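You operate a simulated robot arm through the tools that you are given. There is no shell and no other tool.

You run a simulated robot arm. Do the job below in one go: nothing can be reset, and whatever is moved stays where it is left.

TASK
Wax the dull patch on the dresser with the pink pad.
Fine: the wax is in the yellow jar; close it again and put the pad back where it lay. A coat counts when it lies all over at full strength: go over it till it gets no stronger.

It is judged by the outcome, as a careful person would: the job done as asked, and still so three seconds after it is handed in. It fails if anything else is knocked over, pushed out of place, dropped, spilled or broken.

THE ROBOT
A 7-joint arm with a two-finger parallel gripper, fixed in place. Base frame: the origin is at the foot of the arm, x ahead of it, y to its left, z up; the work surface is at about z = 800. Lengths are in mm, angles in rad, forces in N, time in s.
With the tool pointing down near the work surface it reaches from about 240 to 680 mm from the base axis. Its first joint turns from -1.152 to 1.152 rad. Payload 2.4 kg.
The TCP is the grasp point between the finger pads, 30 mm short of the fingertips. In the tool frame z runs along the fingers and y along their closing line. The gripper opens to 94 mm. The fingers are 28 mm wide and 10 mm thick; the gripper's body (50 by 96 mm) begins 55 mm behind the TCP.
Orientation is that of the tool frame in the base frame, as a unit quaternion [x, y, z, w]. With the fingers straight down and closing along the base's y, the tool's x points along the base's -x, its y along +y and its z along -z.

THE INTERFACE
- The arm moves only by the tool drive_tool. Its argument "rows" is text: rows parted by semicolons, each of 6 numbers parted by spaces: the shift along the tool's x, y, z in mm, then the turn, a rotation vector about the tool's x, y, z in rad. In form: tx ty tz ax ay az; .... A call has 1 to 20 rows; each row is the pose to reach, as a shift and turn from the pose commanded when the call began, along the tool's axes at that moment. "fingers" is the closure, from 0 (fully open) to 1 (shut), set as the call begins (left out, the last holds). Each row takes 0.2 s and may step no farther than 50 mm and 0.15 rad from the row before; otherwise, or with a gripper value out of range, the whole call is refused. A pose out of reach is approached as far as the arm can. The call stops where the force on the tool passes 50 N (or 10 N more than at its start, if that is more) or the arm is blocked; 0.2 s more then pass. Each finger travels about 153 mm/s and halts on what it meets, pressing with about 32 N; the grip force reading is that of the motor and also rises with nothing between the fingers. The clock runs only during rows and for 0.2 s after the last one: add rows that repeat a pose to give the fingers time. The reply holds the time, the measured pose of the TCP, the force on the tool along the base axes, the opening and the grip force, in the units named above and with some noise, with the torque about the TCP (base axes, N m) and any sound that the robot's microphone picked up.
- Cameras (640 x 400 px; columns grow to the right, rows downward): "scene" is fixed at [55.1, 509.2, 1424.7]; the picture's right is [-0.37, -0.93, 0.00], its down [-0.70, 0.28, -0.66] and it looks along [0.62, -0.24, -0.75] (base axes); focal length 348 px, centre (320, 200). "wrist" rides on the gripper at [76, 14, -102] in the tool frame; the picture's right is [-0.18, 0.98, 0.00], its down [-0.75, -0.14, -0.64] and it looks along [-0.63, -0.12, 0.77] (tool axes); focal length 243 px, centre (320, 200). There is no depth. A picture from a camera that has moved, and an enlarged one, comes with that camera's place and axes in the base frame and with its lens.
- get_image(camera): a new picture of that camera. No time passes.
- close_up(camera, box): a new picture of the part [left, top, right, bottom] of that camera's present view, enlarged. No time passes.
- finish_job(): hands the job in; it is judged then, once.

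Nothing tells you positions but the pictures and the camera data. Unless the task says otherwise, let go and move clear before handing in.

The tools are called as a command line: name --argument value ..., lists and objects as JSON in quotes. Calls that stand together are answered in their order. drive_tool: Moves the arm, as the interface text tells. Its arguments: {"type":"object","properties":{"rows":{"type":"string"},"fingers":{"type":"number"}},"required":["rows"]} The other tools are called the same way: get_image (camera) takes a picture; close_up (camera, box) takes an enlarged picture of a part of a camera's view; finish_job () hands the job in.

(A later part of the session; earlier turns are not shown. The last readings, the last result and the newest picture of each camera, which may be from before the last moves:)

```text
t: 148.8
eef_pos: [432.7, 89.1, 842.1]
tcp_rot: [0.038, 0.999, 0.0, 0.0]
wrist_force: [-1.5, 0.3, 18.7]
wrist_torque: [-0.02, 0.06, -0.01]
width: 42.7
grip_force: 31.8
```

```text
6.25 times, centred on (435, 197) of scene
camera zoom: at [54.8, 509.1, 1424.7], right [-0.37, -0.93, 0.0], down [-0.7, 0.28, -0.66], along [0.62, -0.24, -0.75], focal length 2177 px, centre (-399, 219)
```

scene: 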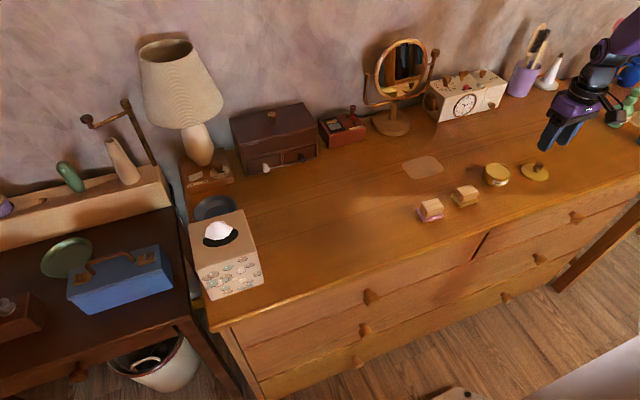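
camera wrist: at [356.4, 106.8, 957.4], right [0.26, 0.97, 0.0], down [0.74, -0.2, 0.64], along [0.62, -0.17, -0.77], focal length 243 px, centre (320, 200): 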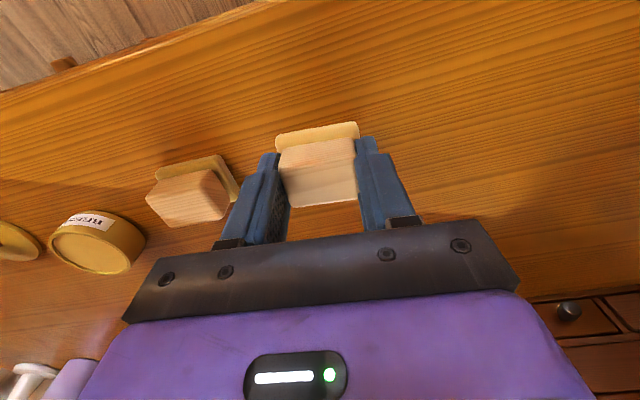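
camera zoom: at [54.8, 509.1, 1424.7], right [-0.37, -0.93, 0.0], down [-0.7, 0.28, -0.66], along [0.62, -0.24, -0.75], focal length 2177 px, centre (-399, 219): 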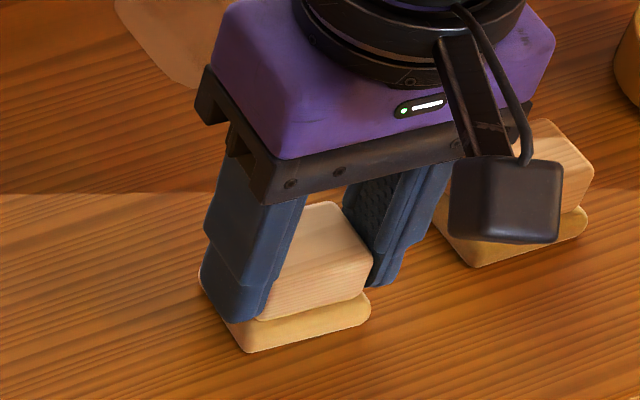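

Compared with the original view the pad sits about 4 mm too far in +x, because it slipped a little in the grip. I'll lift slightly, shift back, set down again and compare.

drive_tool --rows "0 0 -2 0 0 0; 0 0 -3 0 0 0; 4 -0.3 -3 0 0 0; 4 -0.3 -3 0 0 0; 4 -0.3 -1.5 0 0 0; 4 -0.3 -0.5 0 0 0; 4 -0.3 -0.5 0 0 0"

close_up --camera "scene" --box '[395, 165, 475, 229]'

close_up --camera "scene" --box '[405, 185, 455, 229]'

```text
t: 150.4
eef_pos: [429.6, 89.1, 842.4]
tcp_rot: [0.039, 0.999, 0.0, 0.0]
wrist_force: [-4.0, -0.9, 14.9]
wrist_torque: [-0.04, 0.07, 0.0]
width: 42.9
grip_force: 31.9
```

```text
6.25 times, centred on (435, 197) of scene
camera zoom: at [54.8, 509.1, 1424.7], right [-0.37, -0.93, 0.0], down [-0.7, 0.28, -0.66], along [0.62, -0.24, -0.75], focal length 2177 px, centre (-399, 219)
```

zoom: 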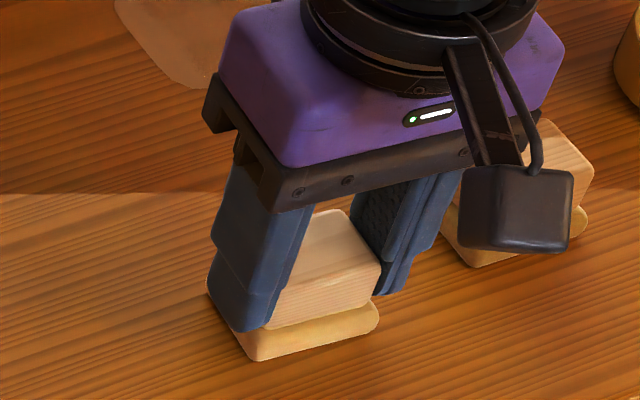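

```text
9.09 times, centred on (430, 207) of scene
camera zoom: at [54.8, 509.1, 1424.7], right [-0.37, -0.93, 0.0], down [-0.7, 0.28, -0.66], along [0.62, -0.24, -0.75], focal length 3166 px, centre (-680, 136)
```

zoom: 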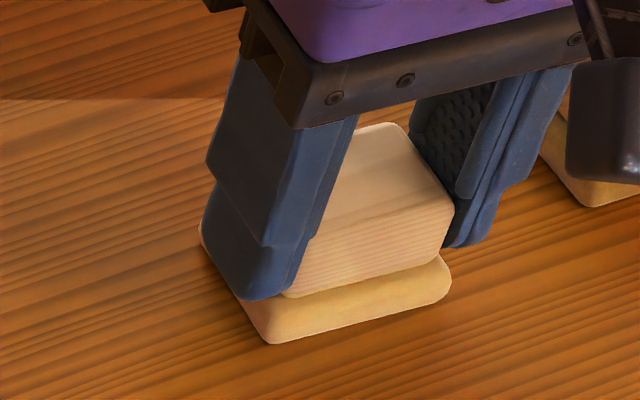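

Now it's within about 2 mm of the original. I'll make a small correction of about +1 mm in x and +1.5 mm in y, and set it down again.

drive_tool --rows "0 0 -2 0 0 0; 0 0 -2.5 0 0 0; -0.9 1.6 -2.5 0 0 0; -0.9 1.6 -2.5 0 0 0; -0.9 1.6 -1.2 0 0 0; -0.9 1.6 -0.3 0 0 0; -0.9 1.6 -0.3 0 0 0"

close_up --camera "scene" --box '[405, 185, 455, 229]'

```text
t: 152.0
eef_pos: [430.9, 89.5, 841.6]
tcp_rot: [0.039, 0.999, 0.0, 0.0]
wrist_force: [-0.4, 0.4, -0.3]
wrist_torque: [-0.01, 0.02, -0.02]
width: 42.7
grip_force: 31.6
```

```text
9.09 times, centred on (430, 207) of scene
camera zoom: at [55.1, 509.2, 1424.7], right [-0.37, -0.93, 0.0], down [-0.7, 0.28, -0.66], along [0.62, -0.24, -0.75], focal length 3166 px, centre (-680, 136)
```

zoom: 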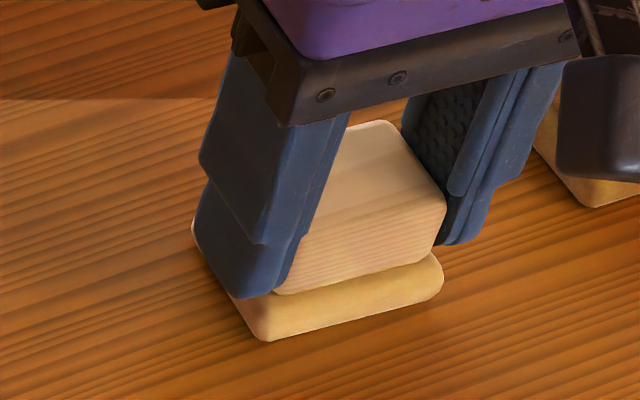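

The pad now matches its original outline within about 1 mm. I'll touch it down lightly and release.

drive_tool --rows "0 0 0.4 0 0 0; 0 0 0.4 0 0 0"

```text
t: 152.6
eef_pos: [429.4, 90.3, 843.3]
tcp_rot: [0.039, 0.999, 0.0, 0.0]
wrist_force: [-1.4, -3.7, 12.1]
wrist_torque: [-0.12, 0.01, -0.04]
width: 43.2
grip_force: 32.5
```

drive_tool --rows "0 0 -0.3 0 0 0; 0 0 -0.3 0 0 0; 0 0 -0.3 0 0 0" --fingers 0.25

drive_tool --rows "0 0 -15 0 0 0; 0 0 -40 0 0 0; 0 0 -75 0 0 0; 0 0 -75 0 0 0"

close_up --camera "scene" --box '[405, 185, 455, 229]'

close_up --camera "wrist" --box '[260, 70, 380, 180]'

get_image --camera "wrist"

```text
t: 153.4
eef_pos: [429.4, 89.6, 841.4]
tcp_rot: [0.039, 0.999, 0.0, 0.0]
wrist_force: [0.0, 1.0, 1.8]
wrist_torque: [-0.03, -0.04, 0.03]
width: 70.1
grip_force: 0.1
```

```text
t: 154.4
eef_pos: [428.7, 90.0, 917.3]
tcp_rot: [0.038, 0.999, 0.001, 0.0]
wrist_force: [0.4, 0.6, 0.6]
wrist_torque: [-0.01, 0.01, 0.0]
width: 70.3
grip_force: 0.0
```

```text
9.09 times, centred on (430, 207) of scene
camera zoom: at [55.1, 509.2, 1424.7], right [-0.37, -0.93, 0.0], down [-0.7, 0.28, -0.66], along [0.62, -0.24, -0.75], focal length 3166 px, centre (-680, 136)
```

zoom: 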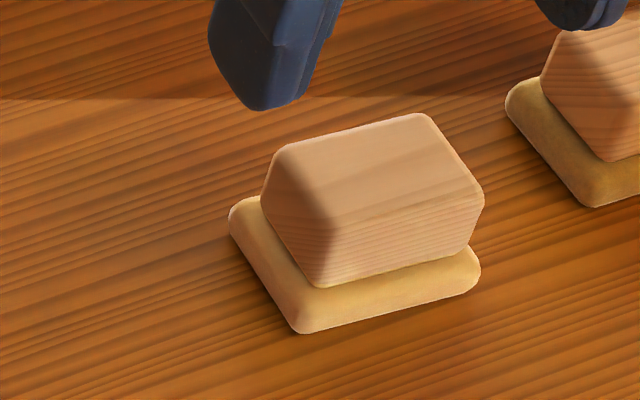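

```text
3.64 times, centred on (320, 125) of wrist
camera zoom: at [353.6, 110.4, 1018.9], right [0.26, 0.97, 0.0], down [0.74, -0.2, 0.64], along [0.62, -0.17, -0.77], focal length 882 px, centre (320, 473)
```

zoom: 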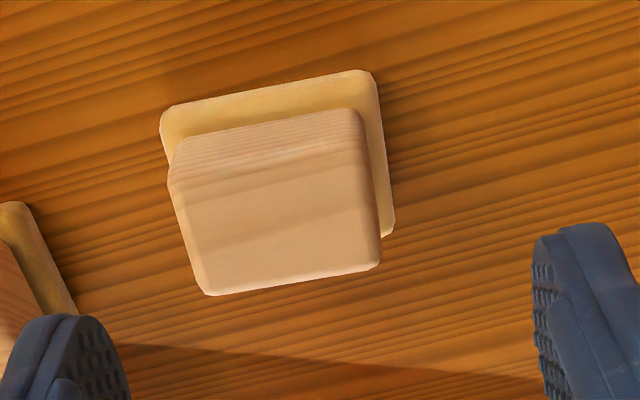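

```text
taken
camera wrist: at [353.6, 110.4, 1018.9], right [0.26, 0.97, 0.0], down [0.74, -0.2, 0.64], along [0.62, -0.17, -0.77], focal length 243 px, centre (320, 200)
```

wrist: 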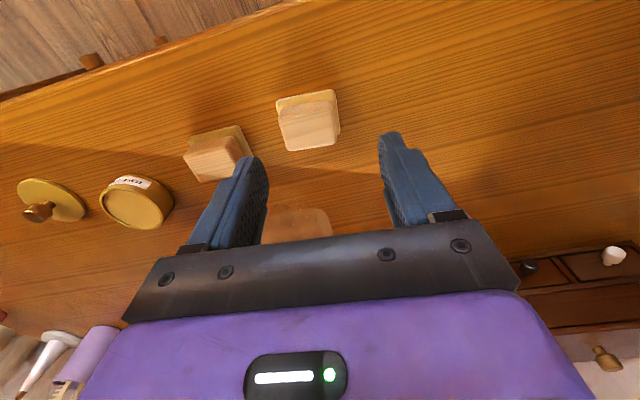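

When the fingers opened, their tips dragged the pad about 10 mm toward -y, since it had ridden up in the grip and its ledge touched the tips. I'll regrasp it higher on the handle, centred, and put it right.

drive_tool --rows "-3.5 -10.5 10 0 0 0; -3.5 -10.5 30 0 0 0; -3.5 -10.5 45 0 0 0; -3.5 -10.5 45 0 0 0"

get_image --camera "wrist"

close_up --camera "scene" --box '[395, 165, 475, 229]'

```text
t: 155.4
eef_pos: [432.6, 80.2, 873.4]
tcp_rot: [0.038, 0.999, 0.0, 0.001]
wrist_force: [-0.4, 0.8, 0.2]
wrist_torque: [0.03, 0.04, 0.0]
width: 70.7
grip_force: 0.1
```

```text
taken
camera wrist: at [356.8, 100.7, 974.9], right [0.26, 0.97, 0.0], down [0.74, -0.2, 0.64], along [0.62, -0.17, -0.77], focal length 243 px, centre (320, 200)
```

wrist: 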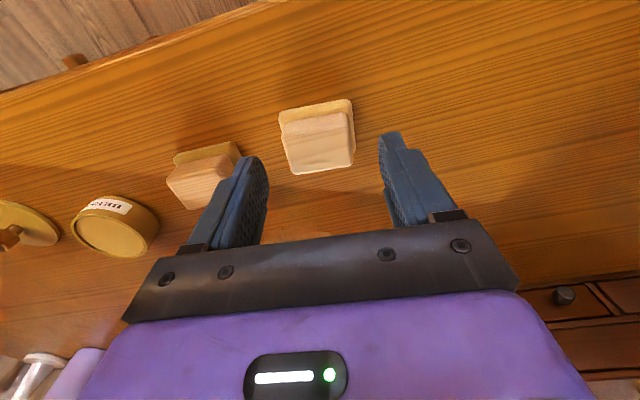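

```text
6.25 times, centred on (435, 197) of scene
camera zoom: at [55.1, 509.2, 1424.7], right [-0.37, -0.93, 0.0], down [-0.7, 0.28, -0.66], along [0.62, -0.24, -0.75], focal length 2177 px, centre (-399, 219)
```

zoom: 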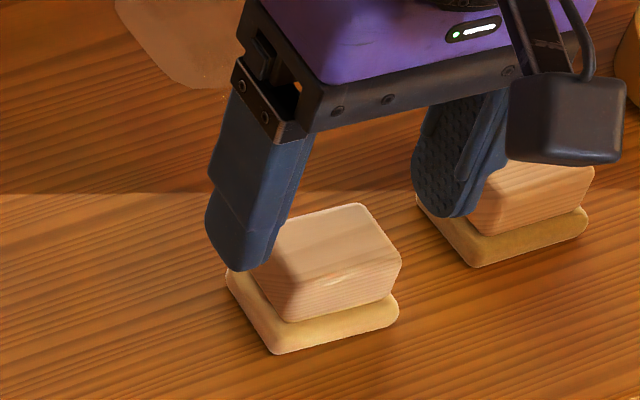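

The handle is centred between the fingers. I'll lower to the original grip height and close.

drive_tool --rows "0 0 10 0 0 0; 0 0 20 0 0 0; 0 0 25 0 0 0; 0 0 25 0 0 0; 0 0 25 0 0 0"

drive_tool --rows "0 0 0 0 0 0; 0 0 0 0 0 0; 0 0 0 0 0 0" --fingers 1

close_up --camera "scene" --box '[405, 185, 455, 229]'

```text
t: 156.6
eef_pos: [432.6, 79.6, 848.0]
tcp_rot: [0.038, 0.999, 0.0, -0.001]
wrist_force: [0.5, -0.5, 0.5]
wrist_torque: [0.03, -0.02, 0.04]
width: 70.6
grip_force: 0.1
```

```text
t: 157.4
eef_pos: [432.7, 80.3, 847.5]
tcp_rot: [0.038, 0.999, 0.0, 0.001]
wrist_force: [0.5, -0.2, 0.4]
wrist_torque: [-0.01, 0.04, 0.0]
width: 42.6
grip_force: 32.2
```

```text
9.09 times, centred on (430, 207) of scene
camera zoom: at [55.1, 509.2, 1424.7], right [-0.37, -0.93, 0.0], down [-0.7, 0.28, -0.66], along [0.62, -0.24, -0.75], focal length 3166 px, centre (-680, 136)
```

zoom: 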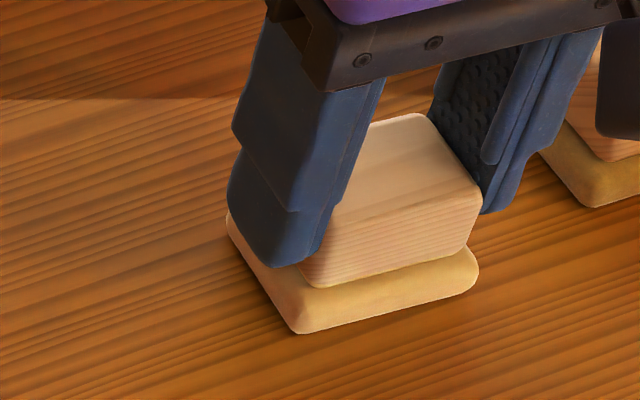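

It's gripped higher on the handle now. I'll lift 4 mm, move +8.6 mm in y and set it down.

drive_tool --rows "0 0 -2 0 0 0; 0 0 -4 0 0 0; 0.5 4.5 -4 0 0 0; 0.5 8.6 -4 0 0 0; 0.5 8.6 -4 0 0 0; 0.5 8.6 -2 0 0 0; 0.5 8.6 -0.5 0 0 0; 0.5 8.6 -0.5 0 0 0"

close_up --camera "scene" --box '[405, 185, 455, 229]'

```text
t: 159.2
eef_pos: [432.5, 87.8, 847.9]
tcp_rot: [0.038, 0.999, -0.001, 0.0]
wrist_force: [-0.5, -0.1, 0.3]
wrist_torque: [0.01, -0.03, 0.01]
width: 42.8
grip_force: 32.1
```

```text
9.09 times, centred on (430, 207) of scene
camera zoom: at [55.1, 509.2, 1424.7], right [-0.37, -0.93, 0.0], down [-0.7, 0.28, -0.66], along [0.62, -0.24, -0.75], focal length 3166 px, centre (-680, 136)
```

zoom: 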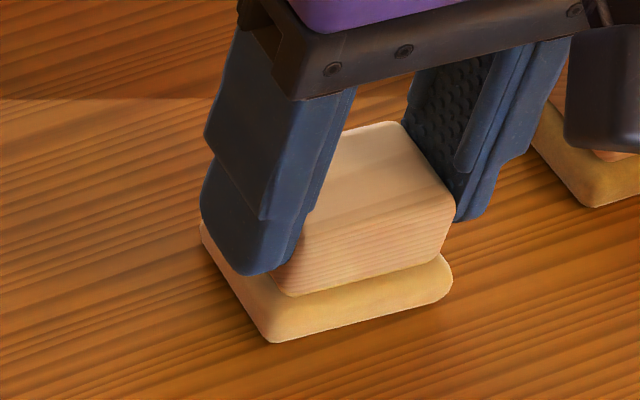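

drive_tool --rows "0 0 -1.5 0 0 0; -1.2 1.5 -1.5 0 0 0; -1.2 1.5 -1.5 0 0 0; -1.2 1.5 0 0 0 0; -1.2 1.5 0.4 0 0 0; -1.2 1.5 0.4 0 0 0"

close_up --camera "scene" --box '[405, 185, 455, 229]'

```text
t: 160.6
eef_pos: [432.6, 89.1, 847.1]
tcp_rot: [0.038, 0.999, 0.0, 0.001]
wrist_force: [0.4, 0.0, -1.0]
wrist_torque: [0.0, 0.01, -0.02]
width: 42.7
grip_force: 32.2
```

```text
9.09 times, centred on (430, 207) of scene
camera zoom: at [55.1, 509.2, 1424.7], right [-0.37, -0.93, 0.0], down [-0.7, 0.28, -0.66], along [0.62, -0.24, -0.75], focal length 3166 px, centre (-680, 136)
```

zoom: 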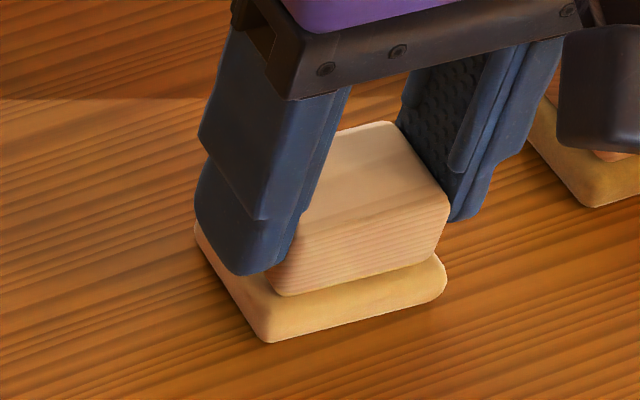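

The outline matches the original within about 1 mm. I'll lower to first contact.

drive_tool --rows "0 0 0.4 0 0 0; 0 0 0.4 0 0 0"

```text
t: 161.2
eef_pos: [433.5, 90.0, 848.2]
tcp_rot: [0.039, 0.999, -0.001, 0.0]
wrist_force: [0.7, -0.4, -1.1]
wrist_torque: [-0.03, -0.04, -0.02]
width: 42.8
grip_force: 32.2
```

drive_tool --rows "0 0 0.4 0 0 0; 0 0 0.4 0 0 0"

```text
t: 161.8
eef_pos: [432.7, 89.7, 846.1]
tcp_rot: [0.039, 0.999, 0.0, -0.001]
wrist_force: [-1.1, 1.0, 4.5]
wrist_torque: [0.05, 0.09, 0.0]
width: 42.9
grip_force: 32.2
```

Light contact at 4.5 N. I'll open the fingers just a few mm and check the pad stays put.

drive_tool --rows "0 0 -0.1 0 0 0; 0 0 -0.1 0 0 0; 0 0 -0.1 0 0 0" --fingers 0.4

close_up --camera "scene" --box '[405, 185, 455, 229]'

close_up --camera "wrist" --box '[240, 90, 400, 220]'

```text
t: 162.6
eef_pos: [433.5, 88.2, 846.3]
tcp_rot: [0.038, 0.999, 0.0, 0.0]
wrist_force: [-0.1, -0.6, 0.0]
wrist_torque: [0.01, 0.05, 0.01]
width: 56.6
grip_force: 0.0
```

```text
9.09 times, centred on (430, 207) of scene
camera zoom: at [55.1, 509.2, 1424.7], right [-0.37, -0.93, 0.0], down [-0.7, 0.28, -0.66], along [0.62, -0.24, -0.75], focal length 3166 px, centre (-680, 136)
```

zoom: 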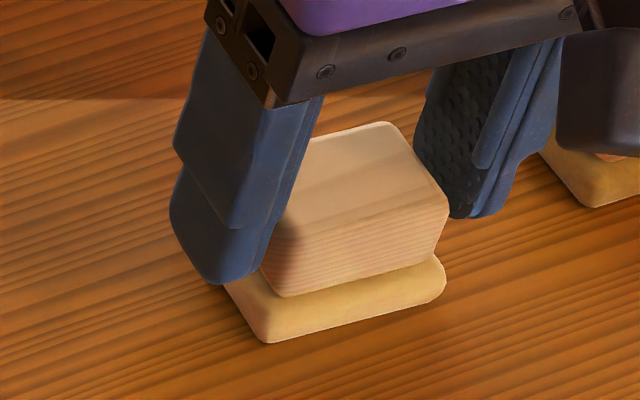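

```text
3.08 times, centred on (320, 155) of wrist
camera zoom: at [357.5, 109.4, 948.8], right [0.26, 0.97, 0.0], down [0.74, -0.2, 0.64], along [0.62, -0.17, -0.77], focal length 746 px, centre (320, 338)
```

zoom: 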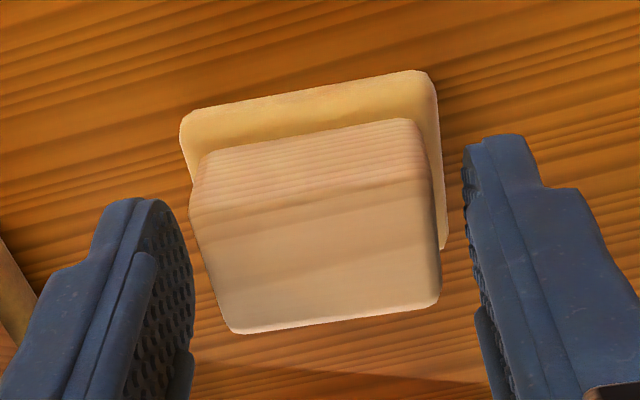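

The pad stayed put at its original place. I'll lift straight up, then head to the lid with yaw back to zero and the gripper fully open.

drive_tool --rows "0 0 -10 0 0 0; 0 0 -30 0 0 0; 0 0 -55 0 0 0; 0 0 -78 0 0 0; 0 0 -78 0 0 0"

close_up --camera "scene" --box '[405, 185, 455, 229]'

drive_tool --rows "-5 -41 0 0 0 -0.01; -10 -82 0 0 0 -0.02; -16 -123 0 0 0 -0.03; -21 -164 0 0 0 -0.04; -26 -205 0 0 0 -0.05; -32 -246 0 0 0 -0.06; -37 -287 0 0 0 -0.07; -42.2 -325.7 0 0 0 -0.077; -42.2 -325.7 0 0 0 -0.077; -42.2 -325.7 0 0 0 -0.077" --fingers 0.4

get_image --camera "wrist"

close_up --camera "wrist" --box '[270, 60, 380, 160]'

```text
t: 163.8
eef_pos: [434.0, 89.4, 924.4]
tcp_rot: [0.038, 0.999, 0.0, 0.0]
wrist_force: [-0.8, -0.7, 0.6]
wrist_torque: [-0.01, -0.01, -0.02]
width: 56.7
grip_force: 0.1
```

```text
9.09 times, centred on (430, 207) of scene
camera zoom: at [55.1, 509.2, 1424.7], right [-0.37, -0.93, 0.0], down [-0.7, 0.28, -0.66], along [0.62, -0.24, -0.75], focal length 3166 px, centre (-680, 136)
```

zoom: 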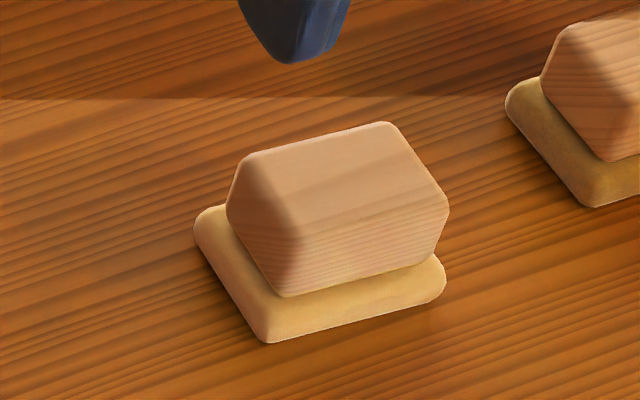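

```text
t: 166.0
eef_pos: [451.6, -239.2, 926.5]
tcp_rot: [0.0, 1.0, 0.001, 0.002]
wrist_force: [-0.2, -1.1, -0.1]
wrist_torque: [0.06, 0.02, 0.02]
width: 56.5
grip_force: 0.1
```

```text
taken
camera wrist: at [374.4, -225.3, 1027.6], right [0.18, 0.98, 0.0], down [0.75, -0.14, 0.64], along [0.63, -0.12, -0.77], focal length 243 px, centre (320, 200)
```

wrist: 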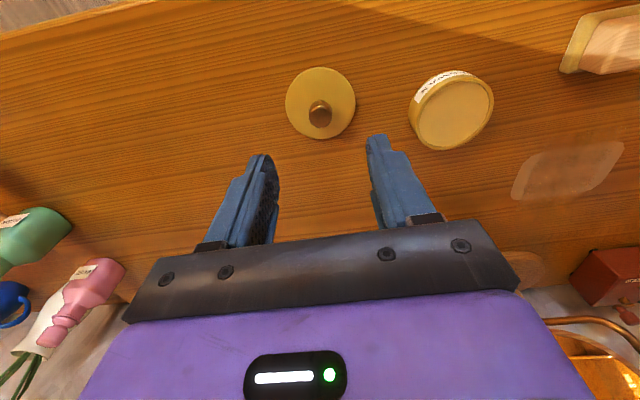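

```text
4.00 times, centred on (325, 110) of wrist
camera zoom: at [374.4, -225.3, 1027.6], right [0.18, 0.98, 0.0], down [0.75, -0.14, 0.64], along [0.63, -0.12, -0.77], focal length 970 px, centre (300, 560)
```

zoom: 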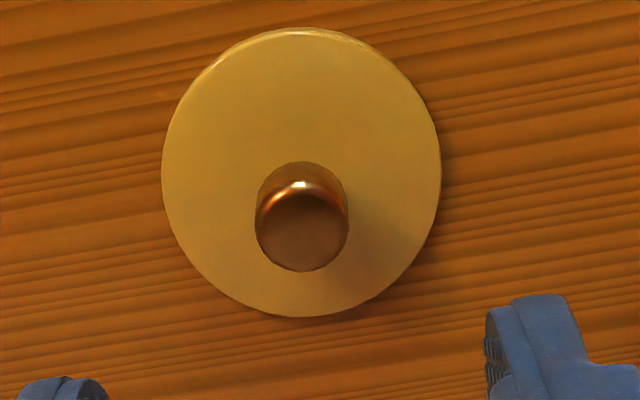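

The pad sits exactly as it originally did. The lid's knob is directly below the gripper at about (452, -239), so I'll lower onto it.

drive_tool --rows "-0.5 0.2 25 0 0 0; -0.5 0.2 50 0 0 0; -0.5 0.2 70 0 0 0; -0.5 0.2 80 0 0 0; -0.5 0.2 85 0 0 0; -0.5 0.2 85 0 0 0"

close_up --camera "wrist" --box '[240, 90, 400, 220]'

close_up --camera "scene" --box '[515, 140, 575, 184]'

```text
t: 167.4
eef_pos: [451.5, -237.6, 839.9]
tcp_rot: [0.0, 1.0, 0.0, 0.001]
wrist_force: [0.4, -0.3, 0.9]
wrist_torque: [0.02, 0.0, 0.02]
width: 56.2
grip_force: 0.0
```

```text
3.08 times, centred on (320, 155) of wrist
camera zoom: at [374.8, -224.1, 941.3], right [0.18, 0.98, 0.0], down [0.75, -0.14, 0.64], along [0.63, -0.12, -0.77], focal length 746 px, centre (320, 338)
```

zoom: 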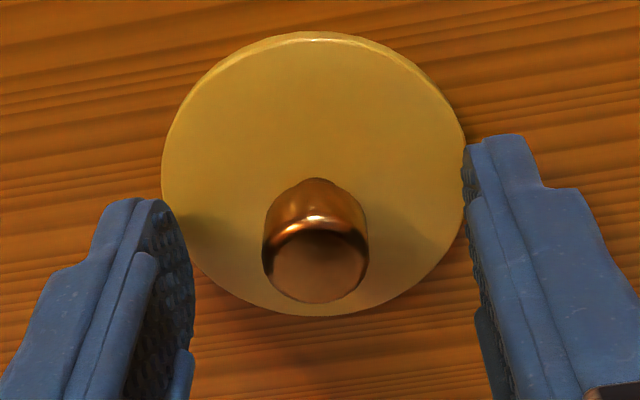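

```text
9.09 times, centred on (545, 162) of scene
camera zoom: at [55.1, 509.2, 1424.7], right [-0.37, -0.93, 0.0], down [-0.7, 0.28, -0.66], along [0.62, -0.24, -0.75], focal length 3166 px, centre (-1726, 546)
```

zoom: 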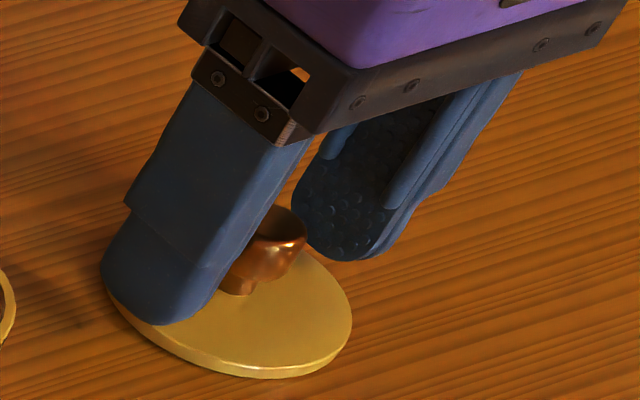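

drive_tool --rows "0 -0.9 0 0 0 0; 0 -0.9 0 0 0 0; 0 -0.9 0 0 0 0; 0 -0.9 0 0 0 0" --fingers 1

close_up --camera "wrist" --box '[240, 90, 400, 220]'

```text
t: 168.4
eef_pos: [451.6, -239.4, 839.1]
tcp_rot: [0.0, 1.0, 0.001, -0.001]
wrist_force: [0.5, -0.6, 0.0]
wrist_torque: [0.0, 0.05, 0.01]
width: 18.3
grip_force: 32.5
```

```text
3.08 times, centred on (320, 155) of wrist
camera zoom: at [375.1, -225.0, 941.5], right [0.18, 0.98, 0.0], down [0.75, -0.14, 0.64], along [0.63, -0.12, -0.77], focal length 746 px, centre (320, 338)
```

zoom: 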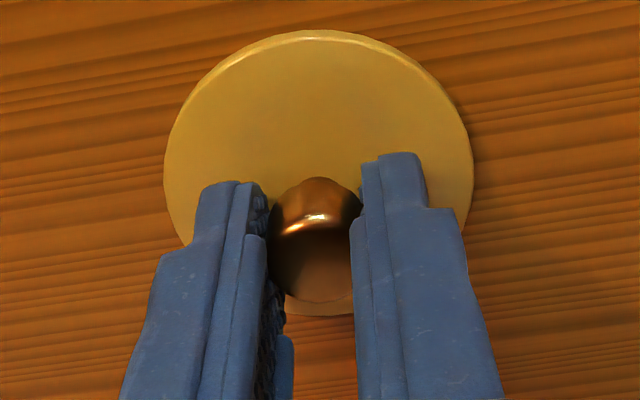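

The lid is gripped at 18.3 mm. I'll lift it and carry it over the jar.

drive_tool --rows "0 0 -15 0 0 0; 0 0 -45 0 0 0; 0 0 -75 0 0 0; -5 30 -75 0 0 0; -10 60 -75 0 0 0; -15 90 -75 0 0 0; -20.5 110.3 -75 0 0 0; -20.5 110.3 -75 0 0 0; -20.5 110.3 -75 0 0 0"

get_image --camera "wrist"

close_up --camera "scene" --box '[465, 130, 545, 194]'

```text
t: 170.4
eef_pos: [471.8, -129.8, 914.1]
tcp_rot: [0.0, 1.0, 0.0, 0.0]
wrist_force: [-0.8, 0.4, -0.9]
wrist_torque: [0.02, 0.01, 0.01]
width: 18.3
grip_force: 31.6
```

```text
taken
camera wrist: at [395.8, -115.8, 1016.0], right [0.18, 0.98, 0.0], down [0.75, -0.14, 0.64], along [0.63, -0.12, -0.77], focal length 243 px, centre (320, 200)
```

wrist: 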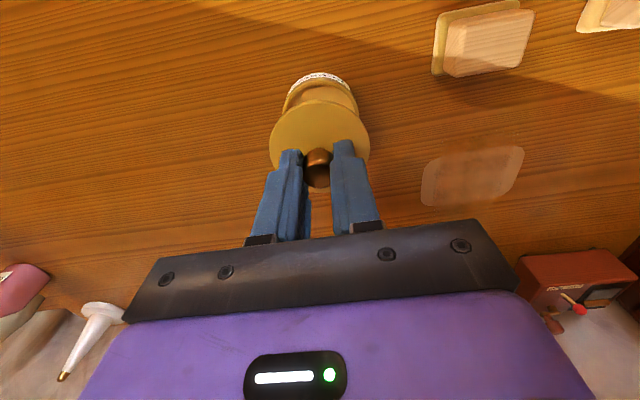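

```text
6.25 times, centred on (505, 162) of scene
camera zoom: at [55.1, 509.2, 1424.7], right [-0.37, -0.93, 0.0], down [-0.7, 0.28, -0.66], along [0.62, -0.24, -0.75], focal length 2177 px, centre (-836, 438)
```

zoom: 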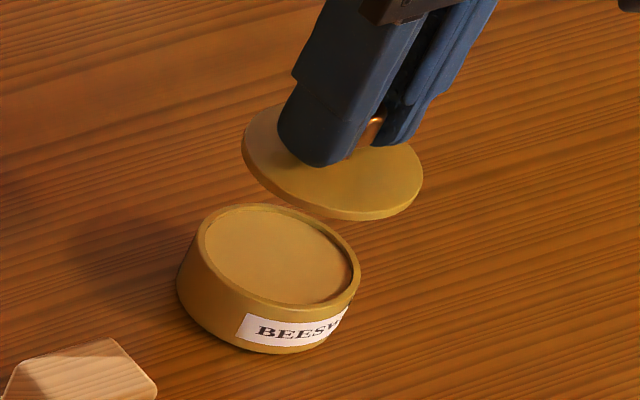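

The lid is over the jar. I'll lower it to a few mm above the rim and check the alignment.

drive_tool --rows "0 1.1 15 0 0 0; 0 1.1 28 0 0 0; 0 1.1 36 0 0 0; 0 1.1 38.5 0 0 0; 0 1.1 38.5 0 0 0; 0 1.1 38.5 0 0 0"

close_up --camera "scene" --box '[465, 130, 545, 194]'

close_up --camera "wrist" --box '[240, 70, 400, 200]'

```text
t: 171.8
eef_pos: [472.5, -127.3, 876.8]
tcp_rot: [0.0, 1.0, 0.0, 0.0]
wrist_force: [0.3, 0.0, -0.7]
wrist_torque: [0.01, 0.01, -0.01]
width: 18.2
grip_force: 31.2
```

```text
6.25 times, centred on (505, 162) of scene
camera zoom: at [55.1, 509.2, 1424.7], right [-0.37, -0.93, 0.0], down [-0.7, 0.28, -0.66], along [0.62, -0.24, -0.75], focal length 2177 px, centre (-836, 438)
```

zoom: 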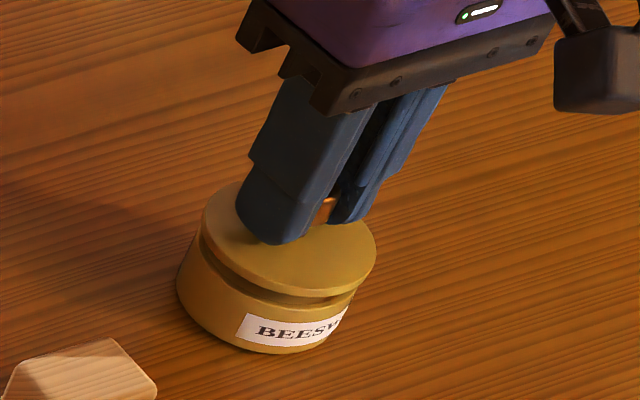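

```text
3.08 times, centred on (320, 135) of wrist
camera zoom: at [395.2, -113.3, 977.8], right [0.18, 0.98, 0.0], down [0.75, -0.14, 0.64], along [0.63, -0.12, -0.77], focal length 746 px, centre (320, 400)
```

zoom: 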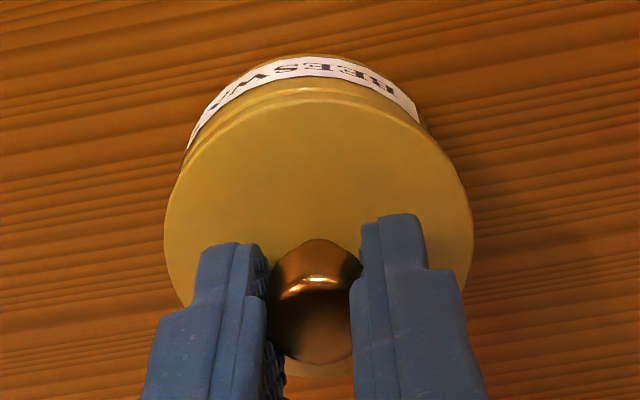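

Alignment looks good within about 1 mm. I'll lower gently onto the rim.

drive_tool --rows "0 0 2 0 0 0; 0 0 4 0 0 0; 0 0 5.3 0 0 0; 0 0 5.3 0 0 0"

close_up --camera "scene" --box '[478, 150, 518, 190]'

close_up --camera "wrist" --box '[240, 70, 400, 200]'

```text
t: 172.8
eef_pos: [472.2, -127.2, 870.2]
tcp_rot: [0.0, 1.0, 0.0, 0.0]
wrist_force: [0.1, -0.4, -0.4]
wrist_torque: [-0.03, 0.03, -0.01]
width: 18.0
grip_force: 32.0
```

```text
10.00 times, centred on (498, 170) of scene
camera zoom: at [55.1, 509.2, 1424.7], right [-0.37, -0.93, 0.0], down [-0.7, 0.28, -0.66], along [0.62, -0.24, -0.75], focal length 3483 px, centre (-1460, 500)
```

zoom: 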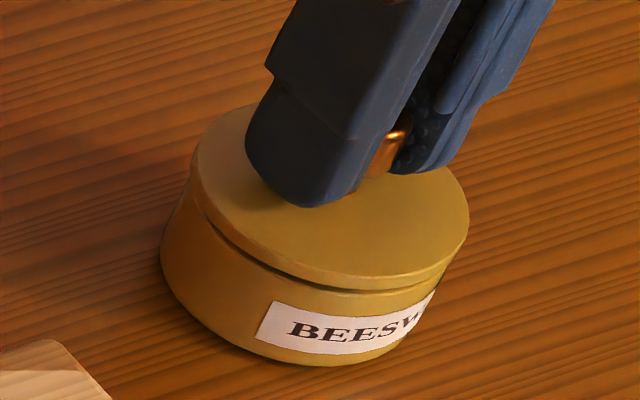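

```text
3.08 times, centred on (320, 135) of wrist
camera zoom: at [395.4, -112.7, 972.9], right [0.18, 0.98, 0.0], down [0.75, -0.14, 0.64], along [0.63, -0.12, -0.77], focal length 746 px, centre (320, 400)
```

zoom: 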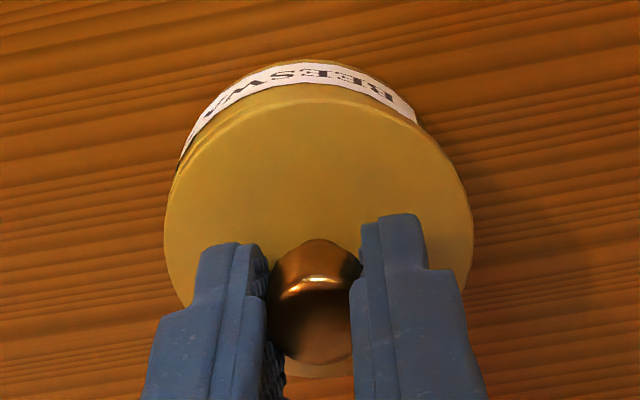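

Both views agree to within about 2 mm; the wrist view suggests the lid sits slightly toward +y. I'll nudge it 1 mm toward -y and lower onto the rim.

drive_tool --rows "0 -1 0 0 0 0; 0 -1 0.8 0 0 0; 0 -1 1.5 0 0 0; 0 -1 1.5 0 0 0"

drive_tool --rows "0 0 0.5 0 0 0; 0 0 0.5 0 0 0"

close_up --camera "scene" --box '[465, 130, 545, 194]'

close_up --camera "wrist" --box '[240, 80, 400, 230]'

```text
t: 173.8
eef_pos: [471.6, -128.1, 869.5]
tcp_rot: [0.0, 1.0, 0.001, 0.0]
wrist_force: [-0.3, -0.9, -0.2]
wrist_torque: [0.05, 0.0, -0.01]
width: 18.3
grip_force: 32.1
```

```text
t: 174.4
eef_pos: [473.7, -127.7, 868.3]
tcp_rot: [-0.001, 1.0, -0.001, 0.0]
wrist_force: [0.3, -0.5, 1.5]
wrist_torque: [0.0, -0.01, -0.03]
width: 18.4
grip_force: 31.9
```

```text
6.25 times, centred on (505, 162) of scene
camera zoom: at [55.1, 509.2, 1424.7], right [-0.37, -0.93, 0.0], down [-0.7, 0.28, -0.66], along [0.62, -0.24, -0.75], focal length 2177 px, centre (-836, 438)
```

zoom: 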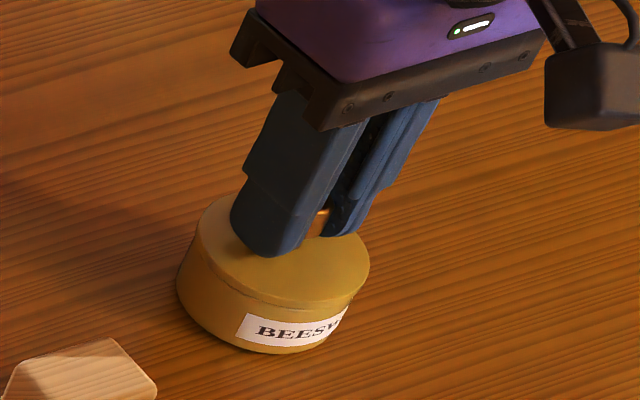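

```text
2.67 times, centred on (320, 155) of wrist
camera zoom: at [395.4, -113.8, 970.9], right [0.18, 0.98, 0.0], down [0.75, -0.14, 0.64], along [0.63, -0.12, -0.77], focal length 647 px, centre (320, 320)
```

zoom: 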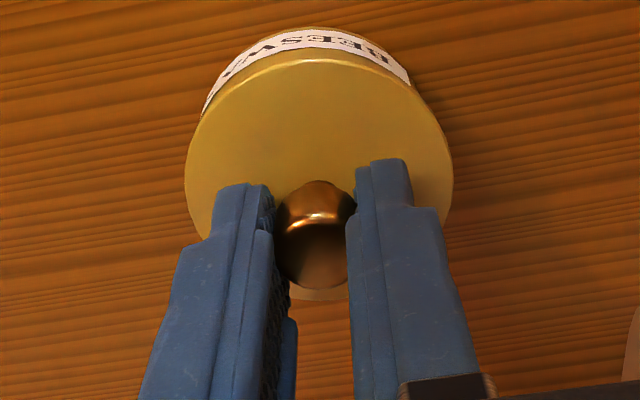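

The lid now matches its original closed outline in both views. I'll press down lightly to seat it.

drive_tool --rows "0 0 0.4 0 0 0; 0 0 0.4 0 0 0"

```text
t: 175.0
eef_pos: [471.7, -129.3, 868.9]
tcp_rot: [0.0, 1.0, 0.0, 0.0]
wrist_force: [0.1, -0.2, 0.7]
wrist_torque: [0.04, -0.02, -0.03]
width: 18.5
grip_force: 32.1
```

drive_tool --rows "0 0 0.4 0 0 0; 0 0 0.4 0 0 0"

```text
t: 175.6
eef_pos: [471.8, -128.9, 868.7]
tcp_rot: [0.0, 1.0, -0.001, 0.0]
wrist_force: [-0.2, -0.2, 0.0]
wrist_torque: [0.0, -0.03, 0.01]
width: 18.3
grip_force: 31.9
```

drive_tool --rows "0 0 0.5 0 0 0; 0 0 0.5 0 0 0"

close_up --camera "scene" --box '[478, 155, 518, 190]'

```text
t: 176.2
eef_pos: [473.3, -130.0, 868.2]
tcp_rot: [0.0, 1.0, 0.001, 0.001]
wrist_force: [-0.2, 0.9, -0.7]
wrist_torque: [-0.02, -0.01, 0.0]
width: 18.3
grip_force: 31.3
```

```text
11.43 times, centred on (498, 172) of scene
camera zoom: at [55.1, 509.2, 1424.7], right [-0.37, -0.93, 0.0], down [-0.7, 0.28, -0.66], along [0.62, -0.24, -0.75], focal length 3980 px, centre (-1714, 514)
```

zoom: 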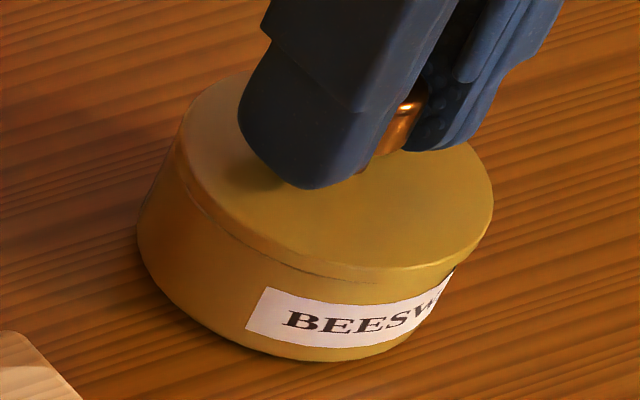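

The lid looks seated or nearly so; I'll continue to firm contact.

drive_tool --rows "0 0 0.5 0 0 0; 0 0 0.5 0 0 0"

drive_tool --rows "0 0 0.5 0 0 0; 0 0 0.5 0 0 0"

```text
t: 176.8
eef_pos: [473.6, -129.7, 868.1]
tcp_rot: [0.0, 1.0, 0.0, 0.0]
wrist_force: [1.3, -2.3, 10.9]
wrist_torque: [-0.06, 0.15, -0.01]
width: 18.3
grip_force: 32.1
heard: snap
```

```text
t: 177.4
eef_pos: [472.2, -129.3, 867.1]
tcp_rot: [0.0, 1.0, -0.002, 0.002]
wrist_force: [3.6, -4.3, 17.0]
wrist_torque: [-0.08, 0.01, -0.08]
width: 18.3
grip_force: 32.1
```

A snap was heard as the lid seated at 11 N, so the jar is closed. I'll ease off, release the knob and move clear.

drive_tool --rows "0 0 -0.5 0 0 0; 0 0 -0.6 0 0 0"

drive_tool --rows "0 0 0 0 0 0; 0 0 0 0 0 0; 0 0 0 0 0 0" --fingers 0.5

close_up --camera "scene" --box '[478, 155, 518, 190]'

```text
t: 178.0
eef_pos: [472.1, -128.8, 867.6]
tcp_rot: [0.0, 1.0, 0.0, 0.001]
wrist_force: [4.8, -5.3, 10.3]
wrist_torque: [-0.13, -0.2, -0.08]
width: 18.2
grip_force: 32.0
```

```text
t: 178.8
eef_pos: [472.0, -129.0, 866.9]
tcp_rot: [0.001, 1.0, -0.001, 0.0]
wrist_force: [0.3, -0.1, 0.0]
wrist_torque: [0.03, 0.0, 0.0]
width: 47.0
grip_force: 0.0
```

```text
11.43 times, centred on (498, 172) of scene
camera zoom: at [55.1, 509.2, 1424.7], right [-0.37, -0.93, 0.0], down [-0.7, 0.28, -0.66], along [0.62, -0.24, -0.75], focal length 3980 px, centre (-1714, 514)
```

zoom: 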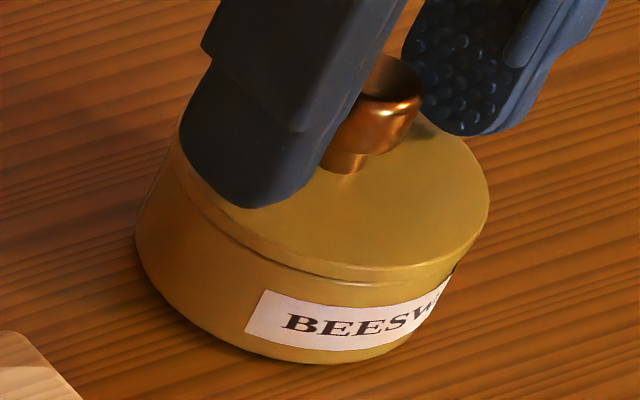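

The lid is on and released. I'll rise clear and check the whole scene.

drive_tool --rows "0 0 -15 0 0 0; 0 0 -40 0 0 0; 0 0 -80 0 0 0; 20 -40 -110 0 0 0; 40 -80 -140 0 0 0; 60 -120 -150 0 0 0; 60 -120 -150 0 0 0"

get_image --camera "scene"

close_up --camera "scene" --box '[380, 130, 540, 230]'

close_up --camera "scene" --box '[475, 150, 525, 194]'

get_image --camera "wrist"

```text
refused: row 4 steps farther than a row can; nothing moved
```

```text
taken
```

scene: 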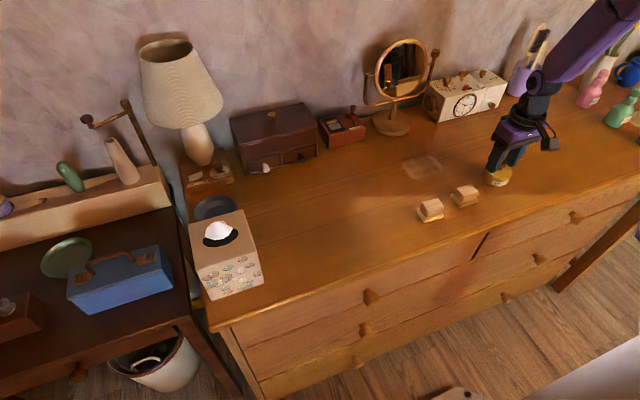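

```text
4.00 times, centred on (460, 180) of scene
camera zoom: at [55.1, 509.2, 1424.7], right [-0.37, -0.93, 0.0], down [-0.7, 0.28, -0.66], along [0.62, -0.24, -0.75], focal length 1393 px, centre (-240, 280)
```

zoom: 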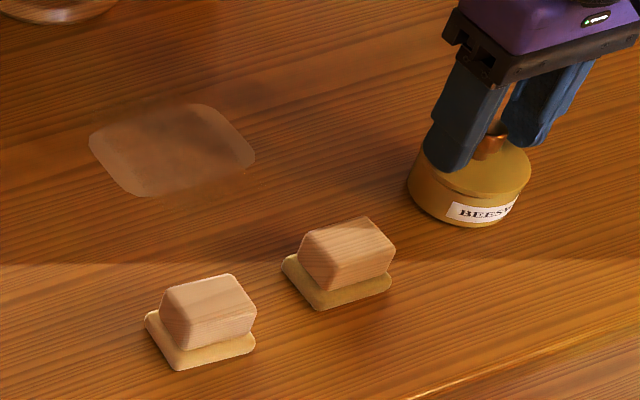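

```text
9.09 times, centred on (500, 172) of scene
camera zoom: at [55.1, 509.2, 1424.7], right [-0.37, -0.93, 0.0], down [-0.7, 0.28, -0.66], along [0.62, -0.24, -0.75], focal length 3166 px, centre (-1316, 454)
```

zoom: 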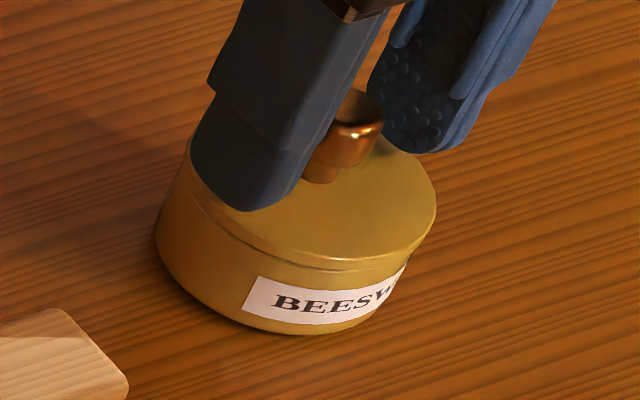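

```text
taken
camera wrist: at [395.3, -114.1, 969.5], right [0.18, 0.98, 0.0], down [0.75, -0.14, 0.64], along [0.63, -0.12, -0.77], focal length 243 px, centre (320, 200)
```

wrist: 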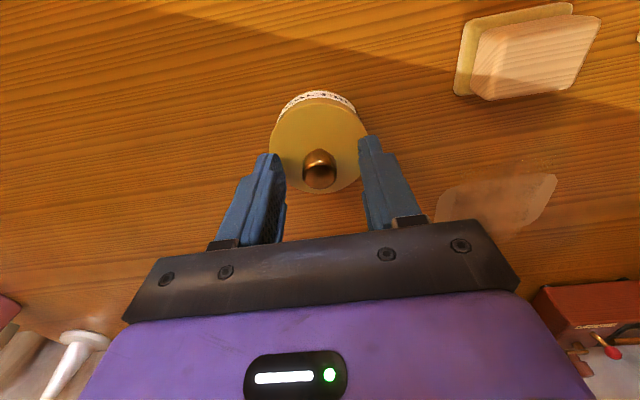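

The last move was refused because one step was too large, so nothing moved. I'll rise clear in smaller steps and fly over the patch for a clean, unobstructed look at the coat.

drive_tool --rows "0 0 -15 0 0 0; 0 0 -45 0 0 0; 0 0 -80 0 0 0; 0 15 -100 0 0 0; -7 50 -100 0 0 0; -14 85 -100 0 0 0; -21 115 -100 0 0 0; -28 145 -100 0 0 0; -28 145 -100 0 0 0; -28 145 -100 0 0 0"

get_image --camera "wrist"

close_up --camera "wrist" --box '[250, 100, 400, 200]'

close_up --camera "scene" --box '[475, 150, 525, 194]'

```text
t: 181.0
eef_pos: [500.3, 15.3, 968.5]
tcp_rot: [0.0, 1.0, -0.001, 0.0]
wrist_force: [-0.2, -0.4, -0.2]
wrist_torque: [0.0, 0.0, -0.02]
width: 47.1
grip_force: 0.1
```

```text
taken
camera wrist: at [422.1, 29.5, 1069.9], right [0.18, 0.98, 0.0], down [0.75, -0.14, 0.64], along [0.63, -0.12, -0.77], focal length 243 px, centre (320, 200)
```

wrist: 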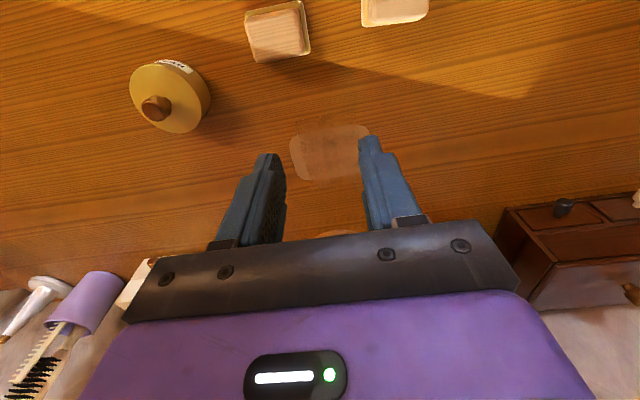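

```text
4.00 times, centred on (325, 150) of wrist
camera zoom: at [422.1, 29.5, 1069.9], right [0.18, 0.98, 0.0], down [0.75, -0.14, 0.64], along [0.63, -0.12, -0.77], focal length 970 px, centre (300, 400)
```

zoom: 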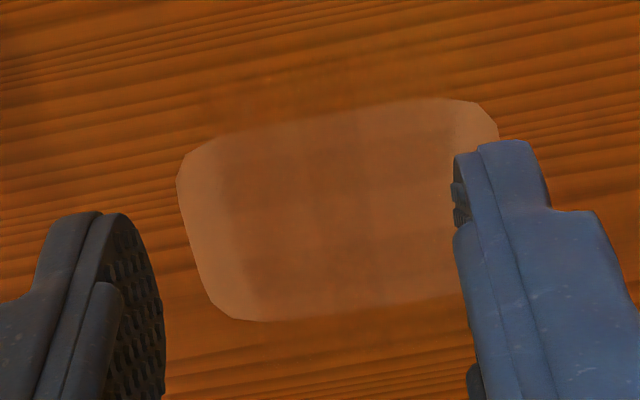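

```text
9.09 times, centred on (500, 172) of scene
camera zoom: at [55.1, 509.2, 1424.7], right [-0.37, -0.93, 0.0], down [-0.7, 0.28, -0.66], along [0.62, -0.24, -0.75], focal length 3166 px, centre (-1316, 454)
```

zoom: 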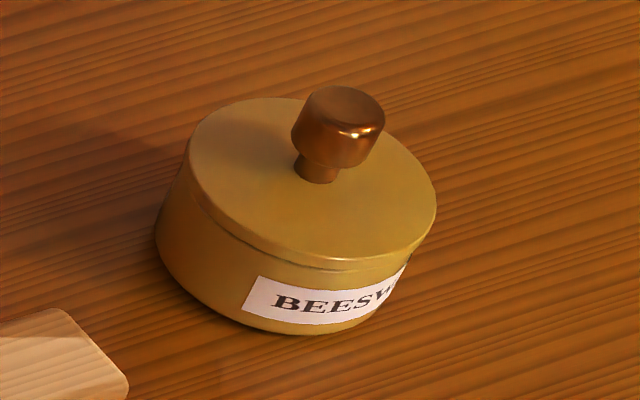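

The jar is closed exactly as at the start. I'll shift forward for an unobstructed view of the patch.

drive_tool --rows "-30 0 0 0 0 0; -65 0 0 0 0 0; -65 0 0 0 0 0; -65 0 0 0 0 0"

close_up --camera "wrist" --box '[260, 50, 390, 150]'

close_up --camera "wrist" --box '[285, 60, 365, 125]'

```text
t: 182.0
eef_pos: [565.4, 15.5, 970.3]
tcp_rot: [0.0, 1.0, -0.001, 0.0]
wrist_force: [0.1, -0.4, 0.1]
wrist_torque: [0.03, 0.0, 0.03]
width: 46.8
grip_force: 0.0
```

```text
4.00 times, centred on (325, 100) of wrist
camera zoom: at [488.5, 30.1, 1071.7], right [0.18, 0.98, 0.0], down [0.75, -0.14, 0.64], along [0.63, -0.12, -0.77], focal length 970 px, centre (300, 600)
```

zoom: 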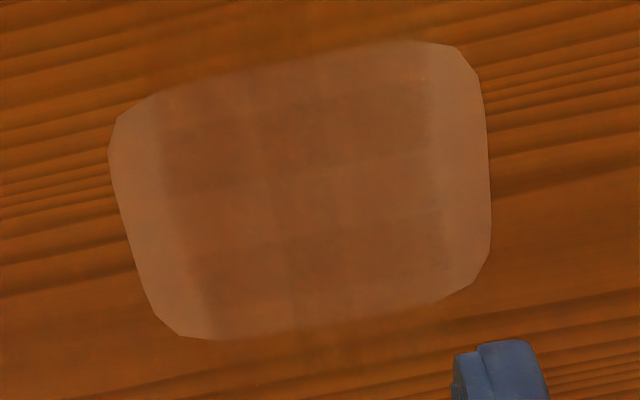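

```text
6.15 times, centred on (325, 92) of wrist
camera zoom: at [488.5, 30.1, 1071.7], right [0.18, 0.98, 0.0], down [0.75, -0.14, 0.64], along [0.63, -0.12, -0.77], focal length 1493 px, centre (289, 862)
```

zoom: 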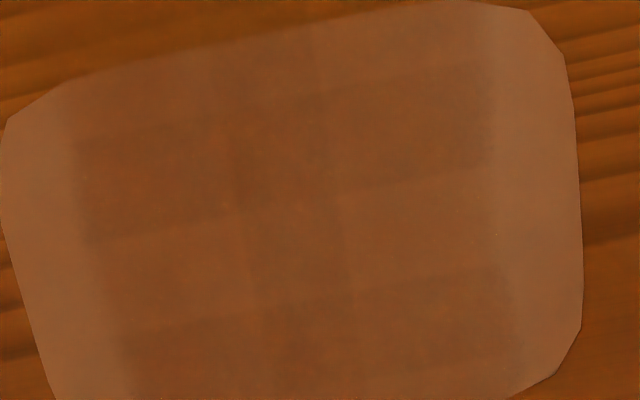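

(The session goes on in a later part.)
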